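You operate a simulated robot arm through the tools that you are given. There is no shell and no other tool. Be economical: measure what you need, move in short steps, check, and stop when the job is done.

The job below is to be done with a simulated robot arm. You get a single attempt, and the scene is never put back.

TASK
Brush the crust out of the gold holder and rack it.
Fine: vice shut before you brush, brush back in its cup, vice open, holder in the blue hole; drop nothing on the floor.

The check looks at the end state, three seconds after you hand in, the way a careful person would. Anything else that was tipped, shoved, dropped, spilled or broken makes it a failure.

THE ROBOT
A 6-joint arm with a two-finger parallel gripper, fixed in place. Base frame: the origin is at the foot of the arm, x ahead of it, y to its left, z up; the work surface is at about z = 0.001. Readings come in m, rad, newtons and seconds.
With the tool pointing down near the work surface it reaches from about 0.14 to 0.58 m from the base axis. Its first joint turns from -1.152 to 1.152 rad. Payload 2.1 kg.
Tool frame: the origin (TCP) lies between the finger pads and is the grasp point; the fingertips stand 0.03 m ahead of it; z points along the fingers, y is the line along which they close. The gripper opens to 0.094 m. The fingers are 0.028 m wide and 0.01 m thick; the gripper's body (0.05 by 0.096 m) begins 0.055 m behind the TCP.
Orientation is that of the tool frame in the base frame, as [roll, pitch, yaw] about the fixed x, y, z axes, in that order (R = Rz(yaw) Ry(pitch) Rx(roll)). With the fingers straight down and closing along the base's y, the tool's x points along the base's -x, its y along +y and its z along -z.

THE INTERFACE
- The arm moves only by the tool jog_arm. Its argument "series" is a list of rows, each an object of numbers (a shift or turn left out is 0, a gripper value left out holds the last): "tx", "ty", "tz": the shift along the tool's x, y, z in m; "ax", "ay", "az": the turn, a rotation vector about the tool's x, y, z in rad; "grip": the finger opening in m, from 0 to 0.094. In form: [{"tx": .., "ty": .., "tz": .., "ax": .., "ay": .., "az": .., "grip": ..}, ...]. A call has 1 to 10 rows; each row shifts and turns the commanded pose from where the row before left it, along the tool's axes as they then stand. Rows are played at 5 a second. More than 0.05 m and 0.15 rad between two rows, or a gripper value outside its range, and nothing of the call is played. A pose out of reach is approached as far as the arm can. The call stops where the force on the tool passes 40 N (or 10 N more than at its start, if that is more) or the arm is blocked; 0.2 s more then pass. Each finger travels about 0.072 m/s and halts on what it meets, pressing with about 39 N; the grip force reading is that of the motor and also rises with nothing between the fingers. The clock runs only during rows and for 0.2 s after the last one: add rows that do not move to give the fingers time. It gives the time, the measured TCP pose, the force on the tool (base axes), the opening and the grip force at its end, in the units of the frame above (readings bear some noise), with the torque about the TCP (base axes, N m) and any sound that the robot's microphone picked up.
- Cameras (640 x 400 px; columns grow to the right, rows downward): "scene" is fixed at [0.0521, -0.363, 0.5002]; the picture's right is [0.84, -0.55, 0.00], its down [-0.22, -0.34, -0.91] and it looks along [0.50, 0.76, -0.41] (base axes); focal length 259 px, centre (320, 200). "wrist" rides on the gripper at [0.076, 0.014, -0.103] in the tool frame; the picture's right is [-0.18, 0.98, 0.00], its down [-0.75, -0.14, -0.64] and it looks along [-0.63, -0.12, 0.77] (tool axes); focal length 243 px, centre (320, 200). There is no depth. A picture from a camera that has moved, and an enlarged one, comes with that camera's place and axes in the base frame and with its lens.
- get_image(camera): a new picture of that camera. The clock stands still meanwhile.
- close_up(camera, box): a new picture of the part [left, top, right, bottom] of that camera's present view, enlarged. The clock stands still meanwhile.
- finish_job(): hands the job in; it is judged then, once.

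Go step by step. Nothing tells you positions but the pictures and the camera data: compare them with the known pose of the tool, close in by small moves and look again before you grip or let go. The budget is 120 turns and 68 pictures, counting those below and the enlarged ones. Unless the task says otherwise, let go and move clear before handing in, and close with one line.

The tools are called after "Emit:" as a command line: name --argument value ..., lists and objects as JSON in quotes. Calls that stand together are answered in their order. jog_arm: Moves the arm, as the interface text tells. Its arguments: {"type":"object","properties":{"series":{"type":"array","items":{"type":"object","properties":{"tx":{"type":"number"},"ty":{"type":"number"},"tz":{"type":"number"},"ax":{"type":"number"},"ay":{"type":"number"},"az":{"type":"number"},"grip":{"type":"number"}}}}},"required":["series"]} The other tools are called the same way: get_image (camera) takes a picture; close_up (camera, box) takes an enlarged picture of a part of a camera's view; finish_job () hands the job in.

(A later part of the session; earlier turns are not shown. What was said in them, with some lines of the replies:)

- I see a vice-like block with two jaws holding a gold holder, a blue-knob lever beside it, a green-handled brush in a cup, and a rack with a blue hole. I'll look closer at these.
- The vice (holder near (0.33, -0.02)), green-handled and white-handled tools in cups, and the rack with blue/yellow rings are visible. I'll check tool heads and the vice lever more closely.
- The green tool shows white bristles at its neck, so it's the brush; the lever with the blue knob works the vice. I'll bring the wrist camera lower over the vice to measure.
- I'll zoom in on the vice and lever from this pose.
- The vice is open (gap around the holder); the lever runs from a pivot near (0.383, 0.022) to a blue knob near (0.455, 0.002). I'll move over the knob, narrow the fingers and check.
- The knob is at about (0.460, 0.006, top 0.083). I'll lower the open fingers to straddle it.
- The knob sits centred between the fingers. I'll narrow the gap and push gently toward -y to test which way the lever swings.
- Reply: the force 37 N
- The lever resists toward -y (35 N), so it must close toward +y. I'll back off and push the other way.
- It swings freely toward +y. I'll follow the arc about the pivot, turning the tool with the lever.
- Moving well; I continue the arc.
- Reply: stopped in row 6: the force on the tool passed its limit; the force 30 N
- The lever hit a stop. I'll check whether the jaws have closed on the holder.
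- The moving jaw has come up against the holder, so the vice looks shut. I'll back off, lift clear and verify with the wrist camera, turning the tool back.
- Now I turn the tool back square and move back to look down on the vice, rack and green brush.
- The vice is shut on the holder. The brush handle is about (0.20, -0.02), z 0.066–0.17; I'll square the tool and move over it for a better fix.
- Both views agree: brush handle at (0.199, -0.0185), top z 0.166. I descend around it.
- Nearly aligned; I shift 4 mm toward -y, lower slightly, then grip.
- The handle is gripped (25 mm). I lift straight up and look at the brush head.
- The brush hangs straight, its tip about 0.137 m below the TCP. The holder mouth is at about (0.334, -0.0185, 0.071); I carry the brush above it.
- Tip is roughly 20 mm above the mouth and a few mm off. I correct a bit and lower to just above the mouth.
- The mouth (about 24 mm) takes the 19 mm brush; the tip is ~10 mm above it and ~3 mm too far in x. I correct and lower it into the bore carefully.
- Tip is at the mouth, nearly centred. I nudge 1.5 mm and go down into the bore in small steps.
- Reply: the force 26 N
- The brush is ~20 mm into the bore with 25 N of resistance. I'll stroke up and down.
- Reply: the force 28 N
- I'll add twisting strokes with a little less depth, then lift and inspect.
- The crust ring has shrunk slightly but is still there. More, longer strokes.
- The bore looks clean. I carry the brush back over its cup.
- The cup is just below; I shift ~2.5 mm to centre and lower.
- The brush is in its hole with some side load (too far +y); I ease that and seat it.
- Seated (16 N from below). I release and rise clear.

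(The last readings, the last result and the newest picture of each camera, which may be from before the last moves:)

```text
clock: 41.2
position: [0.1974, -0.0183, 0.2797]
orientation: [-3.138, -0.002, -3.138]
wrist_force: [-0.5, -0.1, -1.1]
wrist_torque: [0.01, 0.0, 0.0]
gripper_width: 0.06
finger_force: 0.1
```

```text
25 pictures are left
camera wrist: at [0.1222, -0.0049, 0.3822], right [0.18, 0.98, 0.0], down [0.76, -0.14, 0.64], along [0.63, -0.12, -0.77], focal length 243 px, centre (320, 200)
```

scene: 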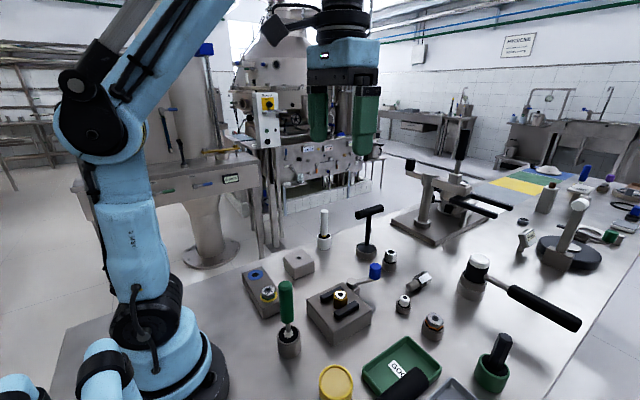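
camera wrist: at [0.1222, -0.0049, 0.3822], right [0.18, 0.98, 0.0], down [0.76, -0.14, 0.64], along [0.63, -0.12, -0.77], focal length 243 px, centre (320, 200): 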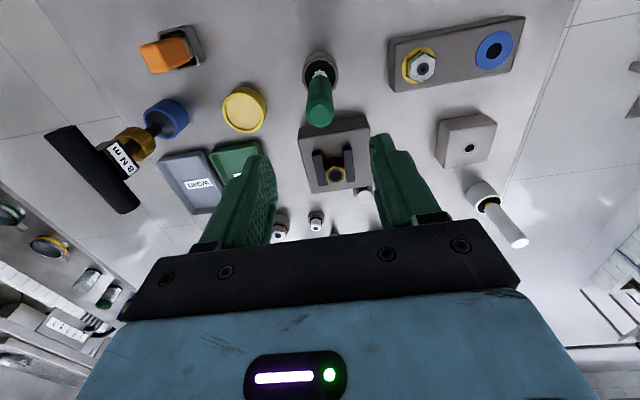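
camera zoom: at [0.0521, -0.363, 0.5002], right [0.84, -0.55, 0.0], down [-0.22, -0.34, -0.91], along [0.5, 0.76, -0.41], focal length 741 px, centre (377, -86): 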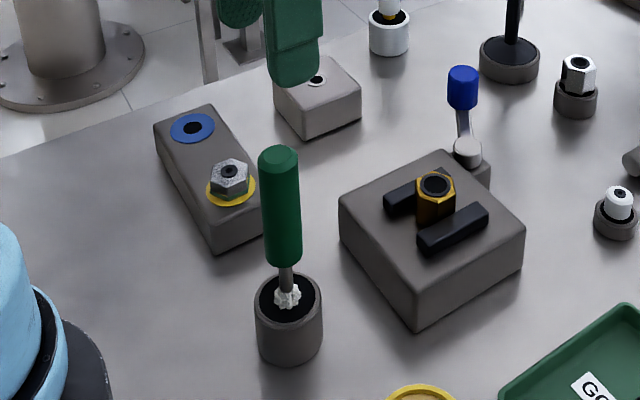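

The brush is back. Next, open the vice: the knob is near (0.434, 0.073), lever at about 53°. I move above it and turn the tool to match.

Emit:
jog_arm --series '[{"tx": -0.0395, "ty": 0.0152, "tz": 0.01, "grip": 0.05}, {"tx": -0.0395, "ty": 0.0152, "tz": 0.01}, {"tx": -0.0395, "ty": 0.0152, "tz": 0.01}, {"tx": -0.0395, "ty": 0.0152, "tz": 0.01}, {"tx": -0.0395, "ty": 0.0152, "tz": 0.01}, {"tx": -0.0395, "ty": 0.0152, "tz": 0.01}, {}]'

Emit:
jog_arm --series '[{"az": -0.131}, {"az": -0.131}, {"az": -0.131}, {"az": -0.131}, {"az": -0.131}, {"az": -0.131}, {"az": -0.131}, {}]'

Emit:
get_image --camera "wrist"

```text
clock: 42.8
position: [0.4341, 0.0707, 0.2205]
orientation: [-3.14, -0.001, -3.138]
wrist_force: [-0.9, -0.2, -1.1]
wrist_torque: [0.02, -0.01, -0.04]
gripper_width: 0.0501
finger_force: 0.0
```

```text
clock: 44.6
position: [0.4345, 0.072, 0.2193]
orientation: [-3.142, -0.003, -2.218]
wrist_force: [0.0, -0.2, -0.4]
wrist_torque: [0.0, -0.01, -0.01]
gripper_width: 0.05
finger_force: 0.0
```

```text
24 pictures are left
camera wrist: at [0.3774, 0.0206, 0.3221], right [-0.67, 0.74, 0.0], down [0.57, 0.52, 0.64], along [0.47, 0.43, -0.77], focal length 243 px, centre (320, 200)
```

wrist: 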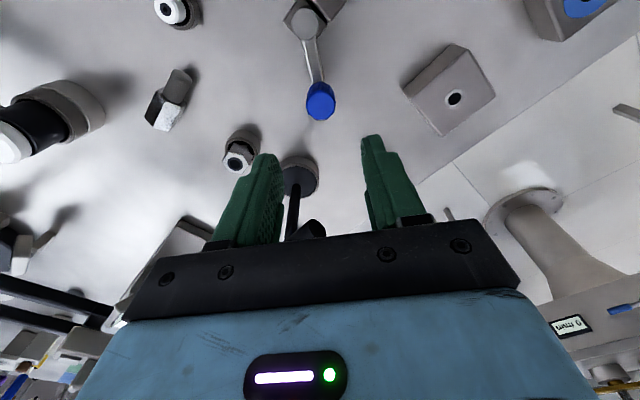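

Well aligned over the knob. I descend to straddle it.

Emit:
jog_arm --series '[{"tx": -0.002, "tz": 0.04}, {"tz": 0.04}, {"tz": 0.03}, {"tz": 0.014}, {}]'

Emit:
get_image --camera "wrist"

```text
clock: 45.8
position: [0.4336, 0.0735, 0.095]
orientation: [-3.139, -0.004, -2.22]
wrist_force: [0.4, 0.5, -0.1]
wrist_torque: [0.01, -0.01, -0.01]
gripper_width: 0.0498
finger_force: 0.0
```

```text
23 pictures are left
camera wrist: at [0.3769, 0.0224, 0.1994], right [-0.67, 0.74, 0.0], down [0.57, 0.52, 0.64], along [0.47, 0.43, -0.77], focal length 243 px, centre (320, 200)
```

wrist: 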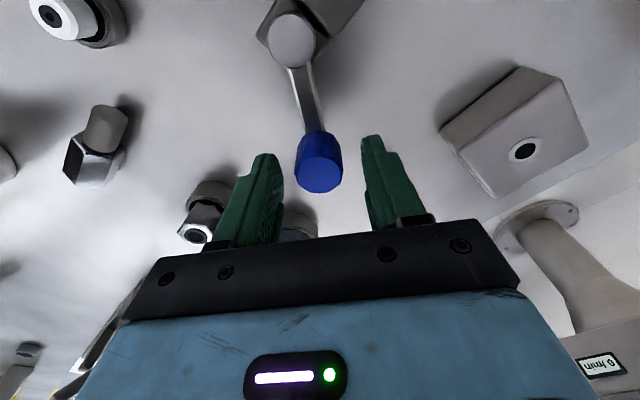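

Centred. I narrow the fingers and sweep the lever back along its arc.

Emit:
jog_arm --series '[{"grip": 0.036}, {"ty": -0.006}, {"ty": -0.008, "tx": 0.0005, "az": 0.12}, {"ty": -0.008, "tx": 0.0005, "az": 0.12}, {"ty": -0.008, "tx": 0.0005, "az": 0.12}, {"ty": -0.008, "tx": 0.0005, "az": 0.12}, {"ty": -0.008, "tx": 0.0005, "az": 0.12}, {}]'

Emit:
get_image --camera "wrist"

```text
clock: 47.6
position: [0.4614, 0.0365, 0.0947]
orientation: [-3.14, -0.003, -2.824]
wrist_force: [0.2, 0.7, 0.4]
wrist_torque: [0.03, 0.0, -0.01]
gripper_width: 0.0365
finger_force: 0.5
```

```text
22 pictures are left
camera wrist: at [0.3861, 0.0276, 0.1982], right [-0.13, 0.99, 0.0], down [0.76, 0.1, 0.64], along [0.64, 0.08, -0.77], focal length 243 px, centre (320, 200)
```

wrist: 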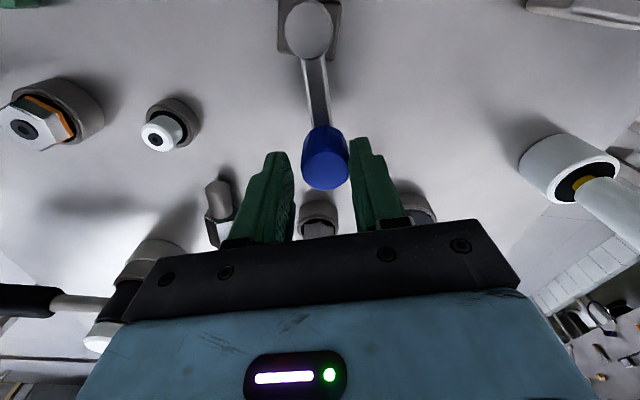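

Swinging freely; continue to the open stop.

Emit:
jog_arm --series '[{"ty": -0.008, "tx": 0.0005, "az": 0.12}, {"ty": -0.008, "tx": 0.0005, "az": 0.12}, {"ty": -0.008, "tx": 0.0005, "az": 0.12}, {"ty": -0.005, "tx": 0.0005, "az": 0.06}, {"ty": -0.004, "az": 0.04}, {"ty": -0.003}]'

```text
clock: 49.0
position: [0.4634, 0.0023, 0.0947]
orientation: [-3.14, -0.002, 3.003]
wrist_force: [0.8, 0.8, 0.3]
wrist_torque: [0.04, 0.0, 0.01]
gripper_width: 0.0366
finger_force: 0.2
```

Emit:
jog_arm --series '[{"ty": -0.003}, {"ty": -0.003}, {}]'

Emit:
close_up --camera "scene" --box '[300, 255, 390, 345]'

```text
clock: 49.8
position: [0.463, -0.0016, 0.0952]
orientation: [-3.142, -0.001, 3.005]
wrist_force: [4.1, 16.0, -3.1]
wrist_torque: [0.26, -0.22, -0.04]
gripper_width: 0.0453
finger_force: 8.0
```

```text
4.44 times, centred on (345, 300) of scene
camera zoom: at [0.0521, -0.363, 0.5002], right [0.84, -0.55, 0.0], down [-0.22, -0.34, -0.91], along [0.5, 0.76, -0.41], focal length 1152 px, centre (209, -244)
```

zoom: 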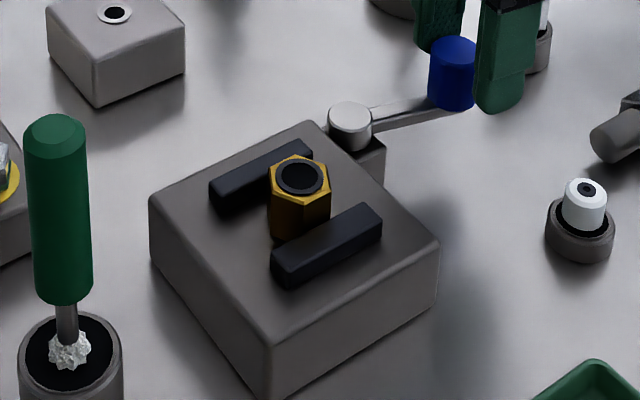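

The vice is open again with the jaw back. I back off the knob, lift, and move above the holder, aligning to its flats.

Emit:
jog_arm --series '[{"ty": 0.007}, {"tz": -0.04, "grip": 0.06}, {"tz": -0.04}, {"tz": -0.03}, {"az": -0.095}, {"tx": 0.034, "ty": -0.007}, {"tx": 0.034, "ty": -0.007}, {"tx": 0.034, "ty": -0.007}, {"tx": 0.034, "ty": -0.007}, {}]'

Emit:
get_image --camera "wrist"

```text
clock: 52.0
position: [0.3286, -0.0199, 0.2033]
orientation: [3.141, -0.002, 3.097]
wrist_force: [0.5, 0.3, 0.3]
wrist_torque: [-0.03, -0.01, 0.03]
gripper_width: 0.06
finger_force: 0.2
```

```text
20 pictures are left
camera wrist: at [0.2536, -0.0011, 0.3069], right [0.23, 0.97, 0.0], down [0.75, -0.17, 0.64], along [0.62, -0.15, -0.77], focal length 243 px, centre (320, 200)
```

wrist: 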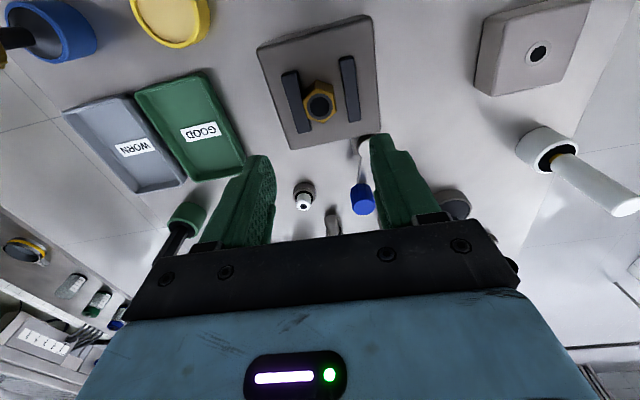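

Aligned over the holder at (0.3275, -0.020). I descend with fingers above the jaws.

Emit:
jog_arm --series '[{"tx": 0.001, "tz": 0.04}, {"tz": 0.04}, {"tz": 0.023}, {}]'

Emit:
close_up --camera "scene" --box '[310, 250, 380, 330]'

Emit:
close_up --camera "wrist" --box '[230, 80, 410, 260]'

```text
clock: 53.0
position: [0.3289, -0.0186, 0.1011]
orientation: [-3.14, -0.002, 3.098]
wrist_force: [-0.3, 0.3, 0.3]
wrist_torque: [0.01, -0.04, -0.03]
gripper_width: 0.0598
finger_force: 0.0
```

```text
5.00 times, centred on (345, 290) of scene
camera zoom: at [0.0521, -0.363, 0.5002], right [0.84, -0.55, 0.0], down [-0.22, -0.34, -0.91], along [0.5, 0.76, -0.41], focal length 1296 px, centre (195, -250)
```

zoom: 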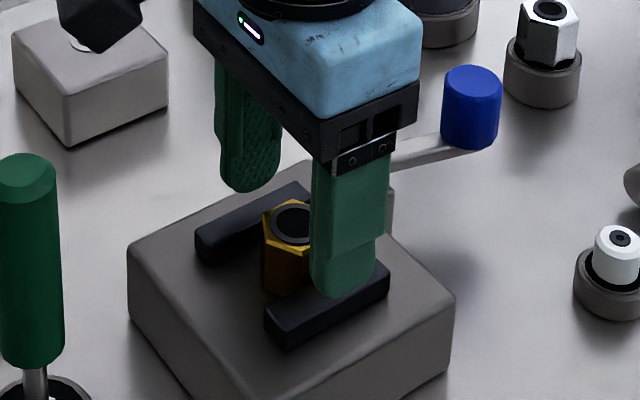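

```text
2.22 times, centred on (320, 170) of wrist
camera zoom: at [0.2537, -0.0011, 0.2036], right [0.23, 0.97, 0.0], down [0.75, -0.17, 0.64], along [0.62, -0.15, -0.77], focal length 539 px, centre (320, 267)
```

zoom: 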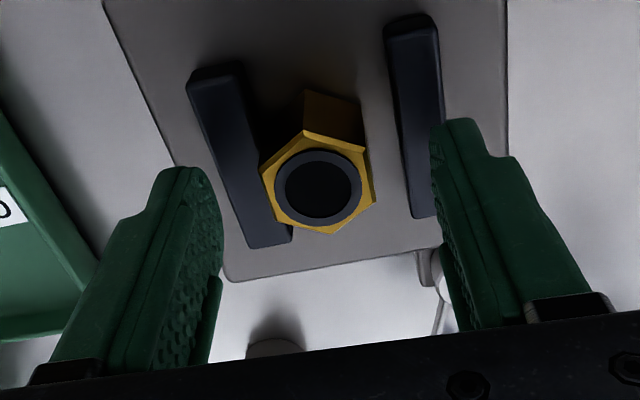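

Fingers are straddling with tips just above the jaws. I lower 8 mm more, then close.

Emit:
jog_arm --series '[{"ty": -0.0015, "tz": 0.004}, {"tz": 0.004}, {}]'

Emit:
close_up --camera "scene" --box '[320, 260, 370, 310]'

```text
clock: 53.8
position: [0.3275, -0.0208, 0.0921]
orientation: [-3.138, -0.001, 3.1]
wrist_force: [0.3, 0.5, 0.1]
wrist_torque: [0.02, 0.0, 0.0]
gripper_width: 0.06
finger_force: 0.0
```

```text
8.00 times, centred on (345, 285) of scene
camera zoom: at [0.0521, -0.363, 0.5002], right [0.84, -0.55, 0.0], down [-0.22, -0.34, -0.91], along [0.5, 0.76, -0.41], focal length 2074 px, centre (120, -480)
```

zoom: 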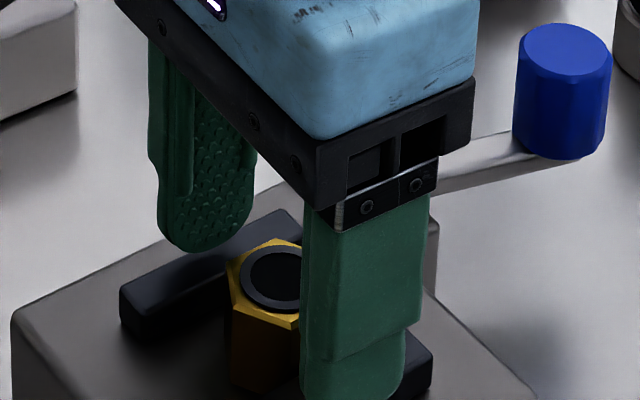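

The jaws' tops are around z 0.048, so there's room; I lower 4 mm more and close on the hex.

Emit:
jog_arm --series '[{"tz": 0.004}, {"grip": 0.045}, {}, {"grip": 0.015}, {}, {}, {}]'

Emit:
close_up --camera "scene" --box '[310, 250, 380, 320]'

```text
clock: 55.4
position: [0.327, -0.0202, 0.0887]
orientation: [3.14, -0.001, 3.099]
wrist_force: [1.4, 12.5, -0.3]
wrist_torque: [0.56, -0.07, 0.64]
gripper_width: 0.0295
finger_force: 39.0
```

```text
5.71 times, centred on (345, 285) of scene
camera zoom: at [0.0521, -0.363, 0.5002], right [0.84, -0.55, 0.0], down [-0.22, -0.34, -0.91], along [0.5, 0.76, -0.41], focal length 1481 px, centre (177, -286)
```

zoom: 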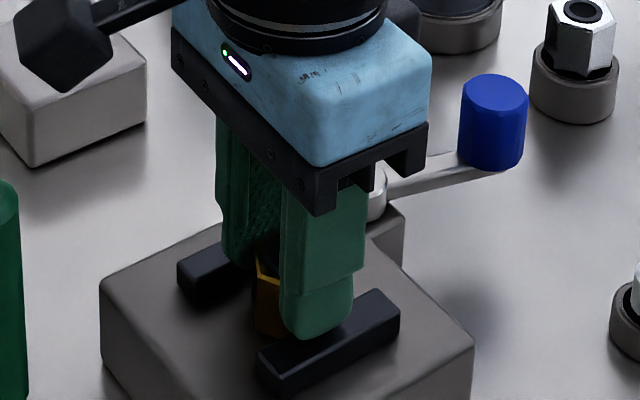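

Gripped across the flats (29.5 mm). I relax the side load and lift slowly.

Emit:
jog_arm --series '[{"ty": 0.0015}, {"tz": -0.01}, {"tz": -0.02}, {"tz": -0.03}, {"tz": -0.04}, {"tz": -0.03}, {}]'

Emit:
close_up --camera "scene" --box '[230, 180, 390, 340]'

```text
clock: 57.0
position: [0.3242, -0.0172, 0.2228]
orientation: [-3.142, -0.001, 3.099]
wrist_force: [0.3, 0.1, -1.4]
wrist_torque: [0.01, -0.02, -0.01]
gripper_width: 0.0294
finger_force: 38.8
```

```text
2.50 times, centred on (310, 260) of scene
camera zoom: at [0.0521, -0.363, 0.5002], right [0.84, -0.55, 0.0], down [-0.22, -0.34, -0.91], along [0.5, 0.76, -0.41], focal length 648 px, centre (345, 50)
```

zoom: 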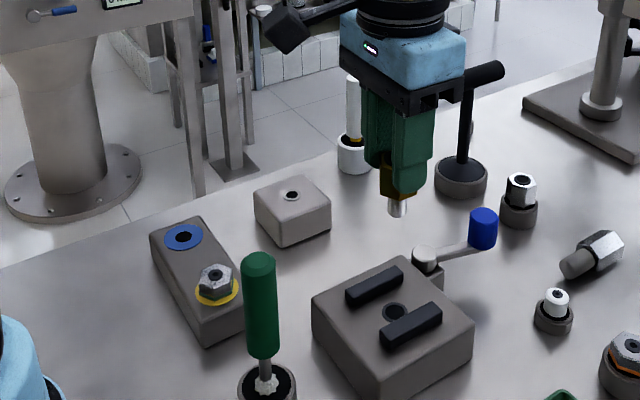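

The holder is out, with its stem hanging clear. The blue hole is at about (0.211, 0.198), top z ≈ 0.03; I carry it over.

Emit:
jog_arm --series '[{"tx": 0.0203, "ty": 0.035}, {"tx": 0.0203, "ty": 0.035}, {"tx": 0.0203, "ty": 0.035}, {"tx": 0.0203, "ty": 0.035}, {"tx": 0.0203, "ty": 0.035}, {"tx": 0.0203, "ty": 0.035}, {"tz": 0.03}, {"tz": 0.03}, {}]'

Emit:
get_image --camera "wrist"

Emit:
close_up --camera "scene" --box '[220, 220, 310, 310]'

```text
clock: 59.0
position: [0.2125, 0.1924, 0.1592]
orientation: [-3.14, 0.0, 3.098]
wrist_force: [-0.1, -0.2, -1.2]
wrist_torque: [0.0, 0.01, 0.03]
gripper_width: 0.0295
finger_force: 39.0
```

```text
14 pictures are left
camera wrist: at [0.1385, 0.2117, 0.2628], right [0.23, 0.97, 0.0], down [0.75, -0.17, 0.64], along [0.62, -0.15, -0.77], focal length 243 px, centre (320, 200)
```

wrist: 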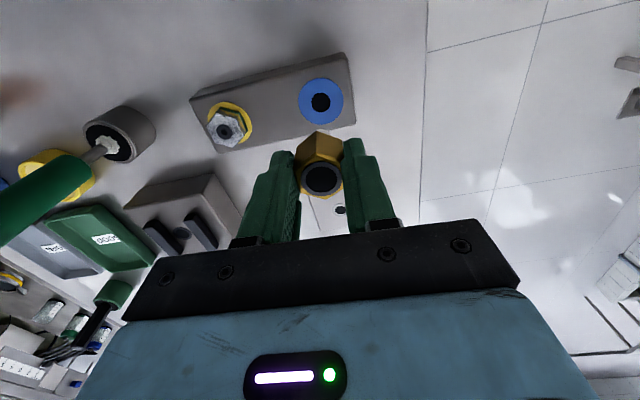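

```text
4.44 times, centred on (265, 265) of scene
camera zoom: at [0.0521, -0.363, 0.5002], right [0.84, -0.55, 0.0], down [-0.22, -0.34, -0.91], along [0.5, 0.76, -0.41], focal length 1152 px, centre (564, -89)
```

zoom: 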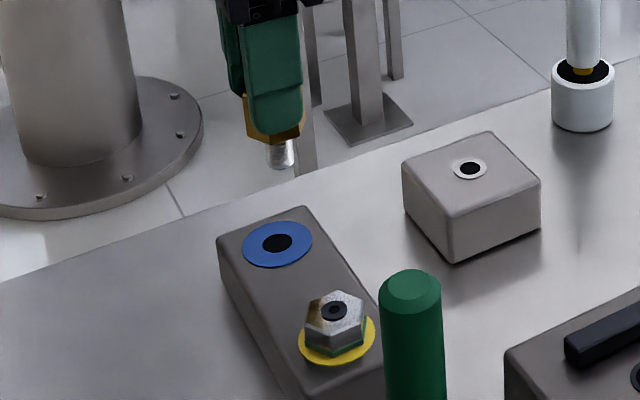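

I trim by about 2–3 mm and lower to just above the hole.

Emit:
jog_arm --series '[{"tx": 0.0016, "ty": 0.0025}, {"tz": 0.025}, {"tz": 0.018}, {}]'

Emit:
close_up --camera "scene" --box '[250, 240, 300, 290]'

Emit:
close_up --camera "wrist" --box '[270, 90, 370, 210]'

```text
clock: 60.0
position: [0.212, 0.1976, 0.1168]
orientation: [-3.138, -0.003, 3.099]
wrist_force: [0.6, 0.1, -0.8]
wrist_torque: [-0.01, -0.02, 0.0]
gripper_width: 0.0296
finger_force: 39.1
```

```text
8.00 times, centred on (275, 265) of scene
camera zoom: at [0.0521, -0.363, 0.5002], right [0.84, -0.55, 0.0], down [-0.22, -0.34, -0.91], along [0.5, 0.76, -0.41], focal length 2074 px, centre (680, -320)
```

zoom: 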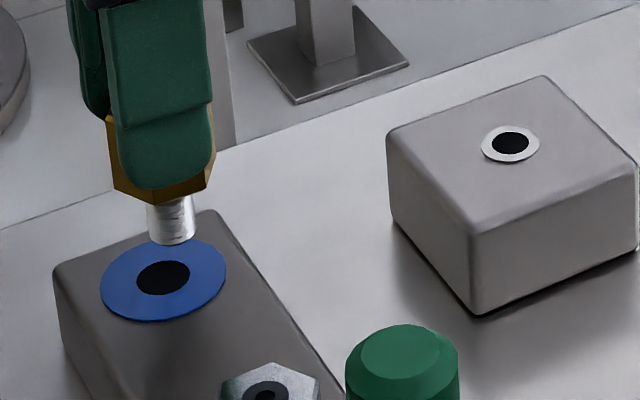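

```text
3.33 times, centred on (320, 150) of wrist
camera zoom: at [0.137, 0.2164, 0.2202], right [0.23, 0.97, 0.0], down [0.75, -0.17, 0.64], along [0.62, -0.15, -0.77], focal length 809 px, centre (320, 367)
```

zoom: 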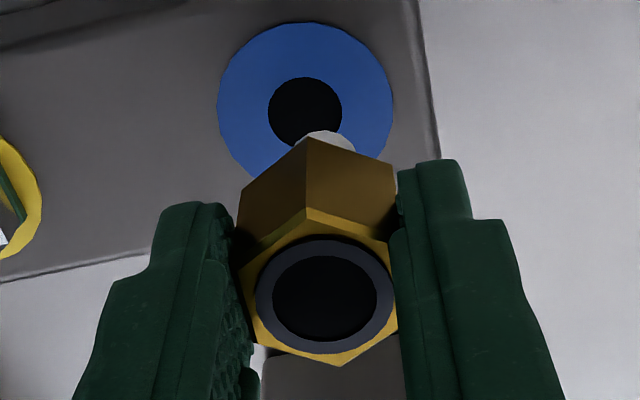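

The holder sits ~5 mm ahead in the grip, so the stem needs to shift about -7 mm in x and -3.5 mm in y. I correct, lower a little and recheck.

Emit:
jog_arm --series '[{"tx": 0.0068, "ty": -0.0038}, {"tz": 0.007}, {}]'

Emit:
close_up --camera "scene" --box '[250, 250, 280, 280]'

Emit:
close_up --camera "wrist" --box '[280, 90, 360, 180]'

```text
clock: 60.8
position: [0.2061, 0.1953, 0.111]
orientation: [-3.14, -0.003, 3.098]
wrist_force: [0.7, 0.4, -1.4]
wrist_torque: [-0.01, 0.01, 0.0]
gripper_width: 0.0294
finger_force: 39.1
```

```text
13.33 times, centred on (265, 265) of scene
camera zoom: at [0.0521, -0.363, 0.5002], right [0.84, -0.55, 0.0], down [-0.22, -0.34, -0.91], along [0.5, 0.76, -0.41], focal length 3456 px, centre (1053, -667)
```

zoom: 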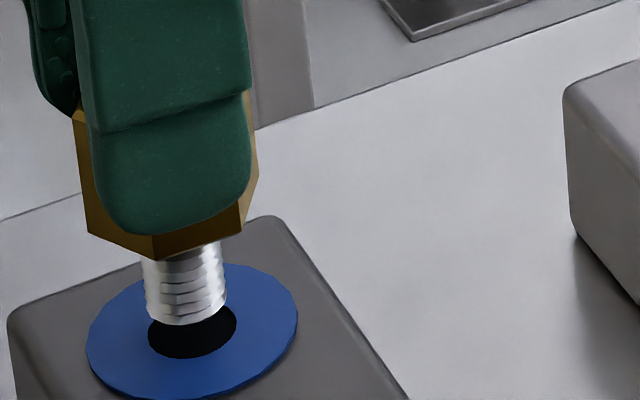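

```text
4.44 times, centred on (320, 135) of wrist
camera zoom: at [0.1306, 0.2135, 0.2127], right [0.23, 0.97, 0.0], down [0.75, -0.17, 0.64], along [0.62, -0.15, -0.77], focal length 1078 px, centre (320, 489)
```

zoom: 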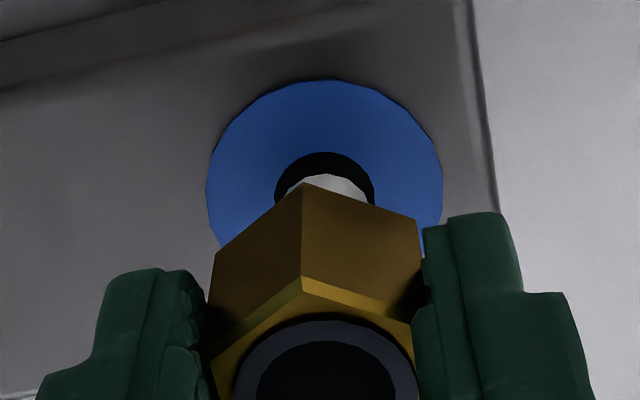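

Now centred within 0.5 mm, ~7 mm above. I lower into the hole in small steps.

Emit:
jog_arm --series '[{"ty": -0.0005, "tz": 0.003}, {"tz": 0.003}, {"tz": 0.003}, {"tz": 0.003}, {"tz": 0.003}, {}]'

Emit:
close_up --camera "scene" --box '[250, 250, 280, 280]'

```text
clock: 62.2
position: [0.2063, 0.1956, 0.0953]
orientation: [3.141, 0.0, 3.098]
wrist_force: [5.9, 3.9, -2.8]
wrist_torque: [0.26, -0.26, 0.85]
gripper_width: 0.0297
finger_force: 39.0
```

```text
13.33 times, centred on (265, 265) of scene
camera zoom: at [0.0521, -0.363, 0.5002], right [0.84, -0.55, 0.0], down [-0.22, -0.34, -0.91], along [0.5, 0.76, -0.41], focal length 3456 px, centre (1053, -667)
```

zoom: 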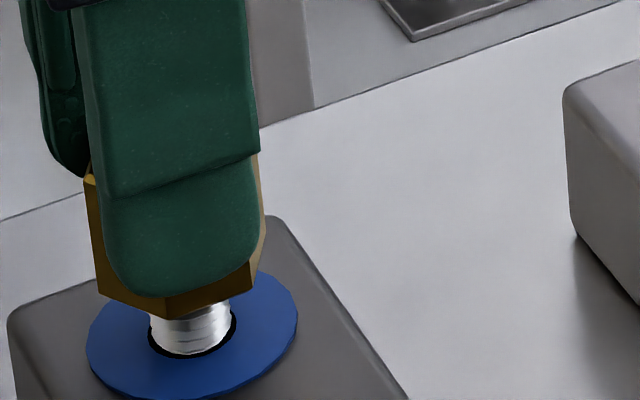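

The stem is in the hole. I keep lowering until the hex seats.

Emit:
jog_arm --series '[{"tz": 0.003}, {"tz": 0.003}, {"tz": 0.002}, {"tz": 0.002}, {}]'

```text
clock: 63.4
position: [0.2063, 0.1943, 0.0856]
orientation: [-3.141, -0.003, 3.098]
wrist_force: [5.3, 13.2, -3.4]
wrist_torque: [0.52, -0.32, 0.71]
gripper_width: 0.0296
finger_force: 39.5
```

Emit:
jog_arm --series '[{"tx": -0.0006, "ty": 0.0012}, {"tz": 0.002}, {"tz": 0.002}, {}]'

Emit:
close_up --camera "scene" --box '[245, 245, 290, 290]'

```text
clock: 64.4
position: [0.2064, 0.1956, 0.0814]
orientation: [-3.137, -0.003, 3.098]
wrist_force: [-3.5, -2.4, 0.9]
wrist_torque: [0.02, 0.04, 0.67]
gripper_width: 0.0297
finger_force: 39.3
```

```text
8.89 times, centred on (268, 268) of scene
camera zoom: at [0.0521, -0.363, 0.5002], right [0.84, -0.55, 0.0], down [-0.22, -0.34, -0.91], along [0.5, 0.76, -0.41], focal length 2304 px, centre (787, -400)
```

zoom: 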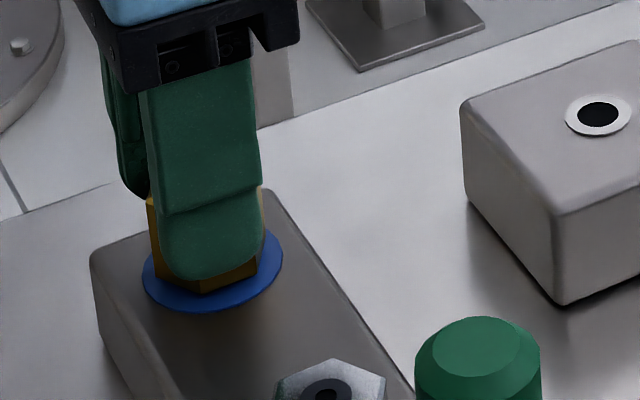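

Nearly seated. I go down until contact from below shows.

Emit:
jog_arm --series '[{"tz": 0.0015}, {"tz": 0.0015}, {}]'

```text
clock: 65.2
position: [0.2056, 0.1956, 0.0783]
orientation: [-3.138, 0.0, 3.099]
wrist_force: [-2.4, -11.5, 26.4]
wrist_torque: [-0.23, 0.06, 0.61]
gripper_width: 0.0296
finger_force: 38.7
```

Seated (26 N). I release and lift straight away.

Emit:
jog_arm --series '[{"tz": -0.0015}, {"grip": 0.05}, {}, {}, {"tz": -0.03}, {"tz": -0.04}, {"tz": -0.04}, {"tz": -0.04}, {}]'

Emit:
get_image --camera "scene"

Emit:
close_up --camera "scene" --box '[230, 240, 370, 350]'

```text
clock: 67.2
position: [0.207, 0.1949, 0.2305]
orientation: [-3.14, -0.002, 3.097]
wrist_force: [-0.3, -0.2, -0.3]
wrist_torque: [-0.03, 0.04, 0.0]
gripper_width: 0.05
finger_force: 0.0
```

```text
6 pictures are left
```

scene: 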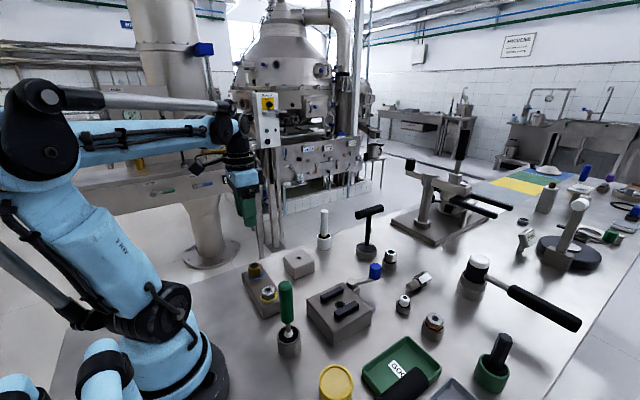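

```text
3.64 times, centred on (300, 295) of scene
camera zoom: at [0.0521, -0.363, 0.5002], right [0.84, -0.55, 0.0], down [-0.22, -0.34, -0.91], along [0.5, 0.76, -0.41], focal length 943 px, centre (393, -146)
```

zoom: 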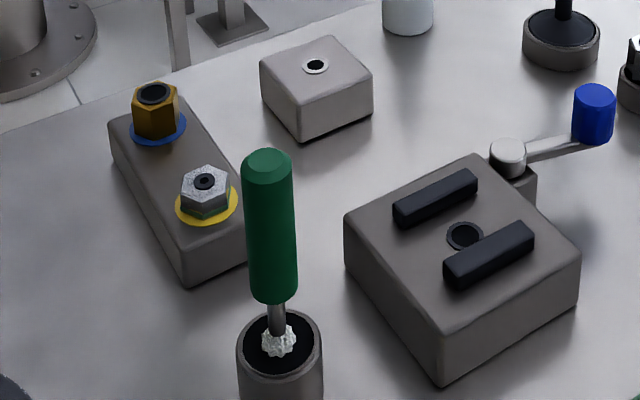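

The gold holder stands clean and upright in the blue hole. The brush is in its cup, the vice is open, and everything else is where it was, so I hand in.

Emit:
finish_job

```text
The job is handed in.
```

The gold holder is brushed clean and seated in the blue hole, the brush is back in its cup, the vice is open, and nothing was dropped or knocked over. The job is handed in, but no result came back.
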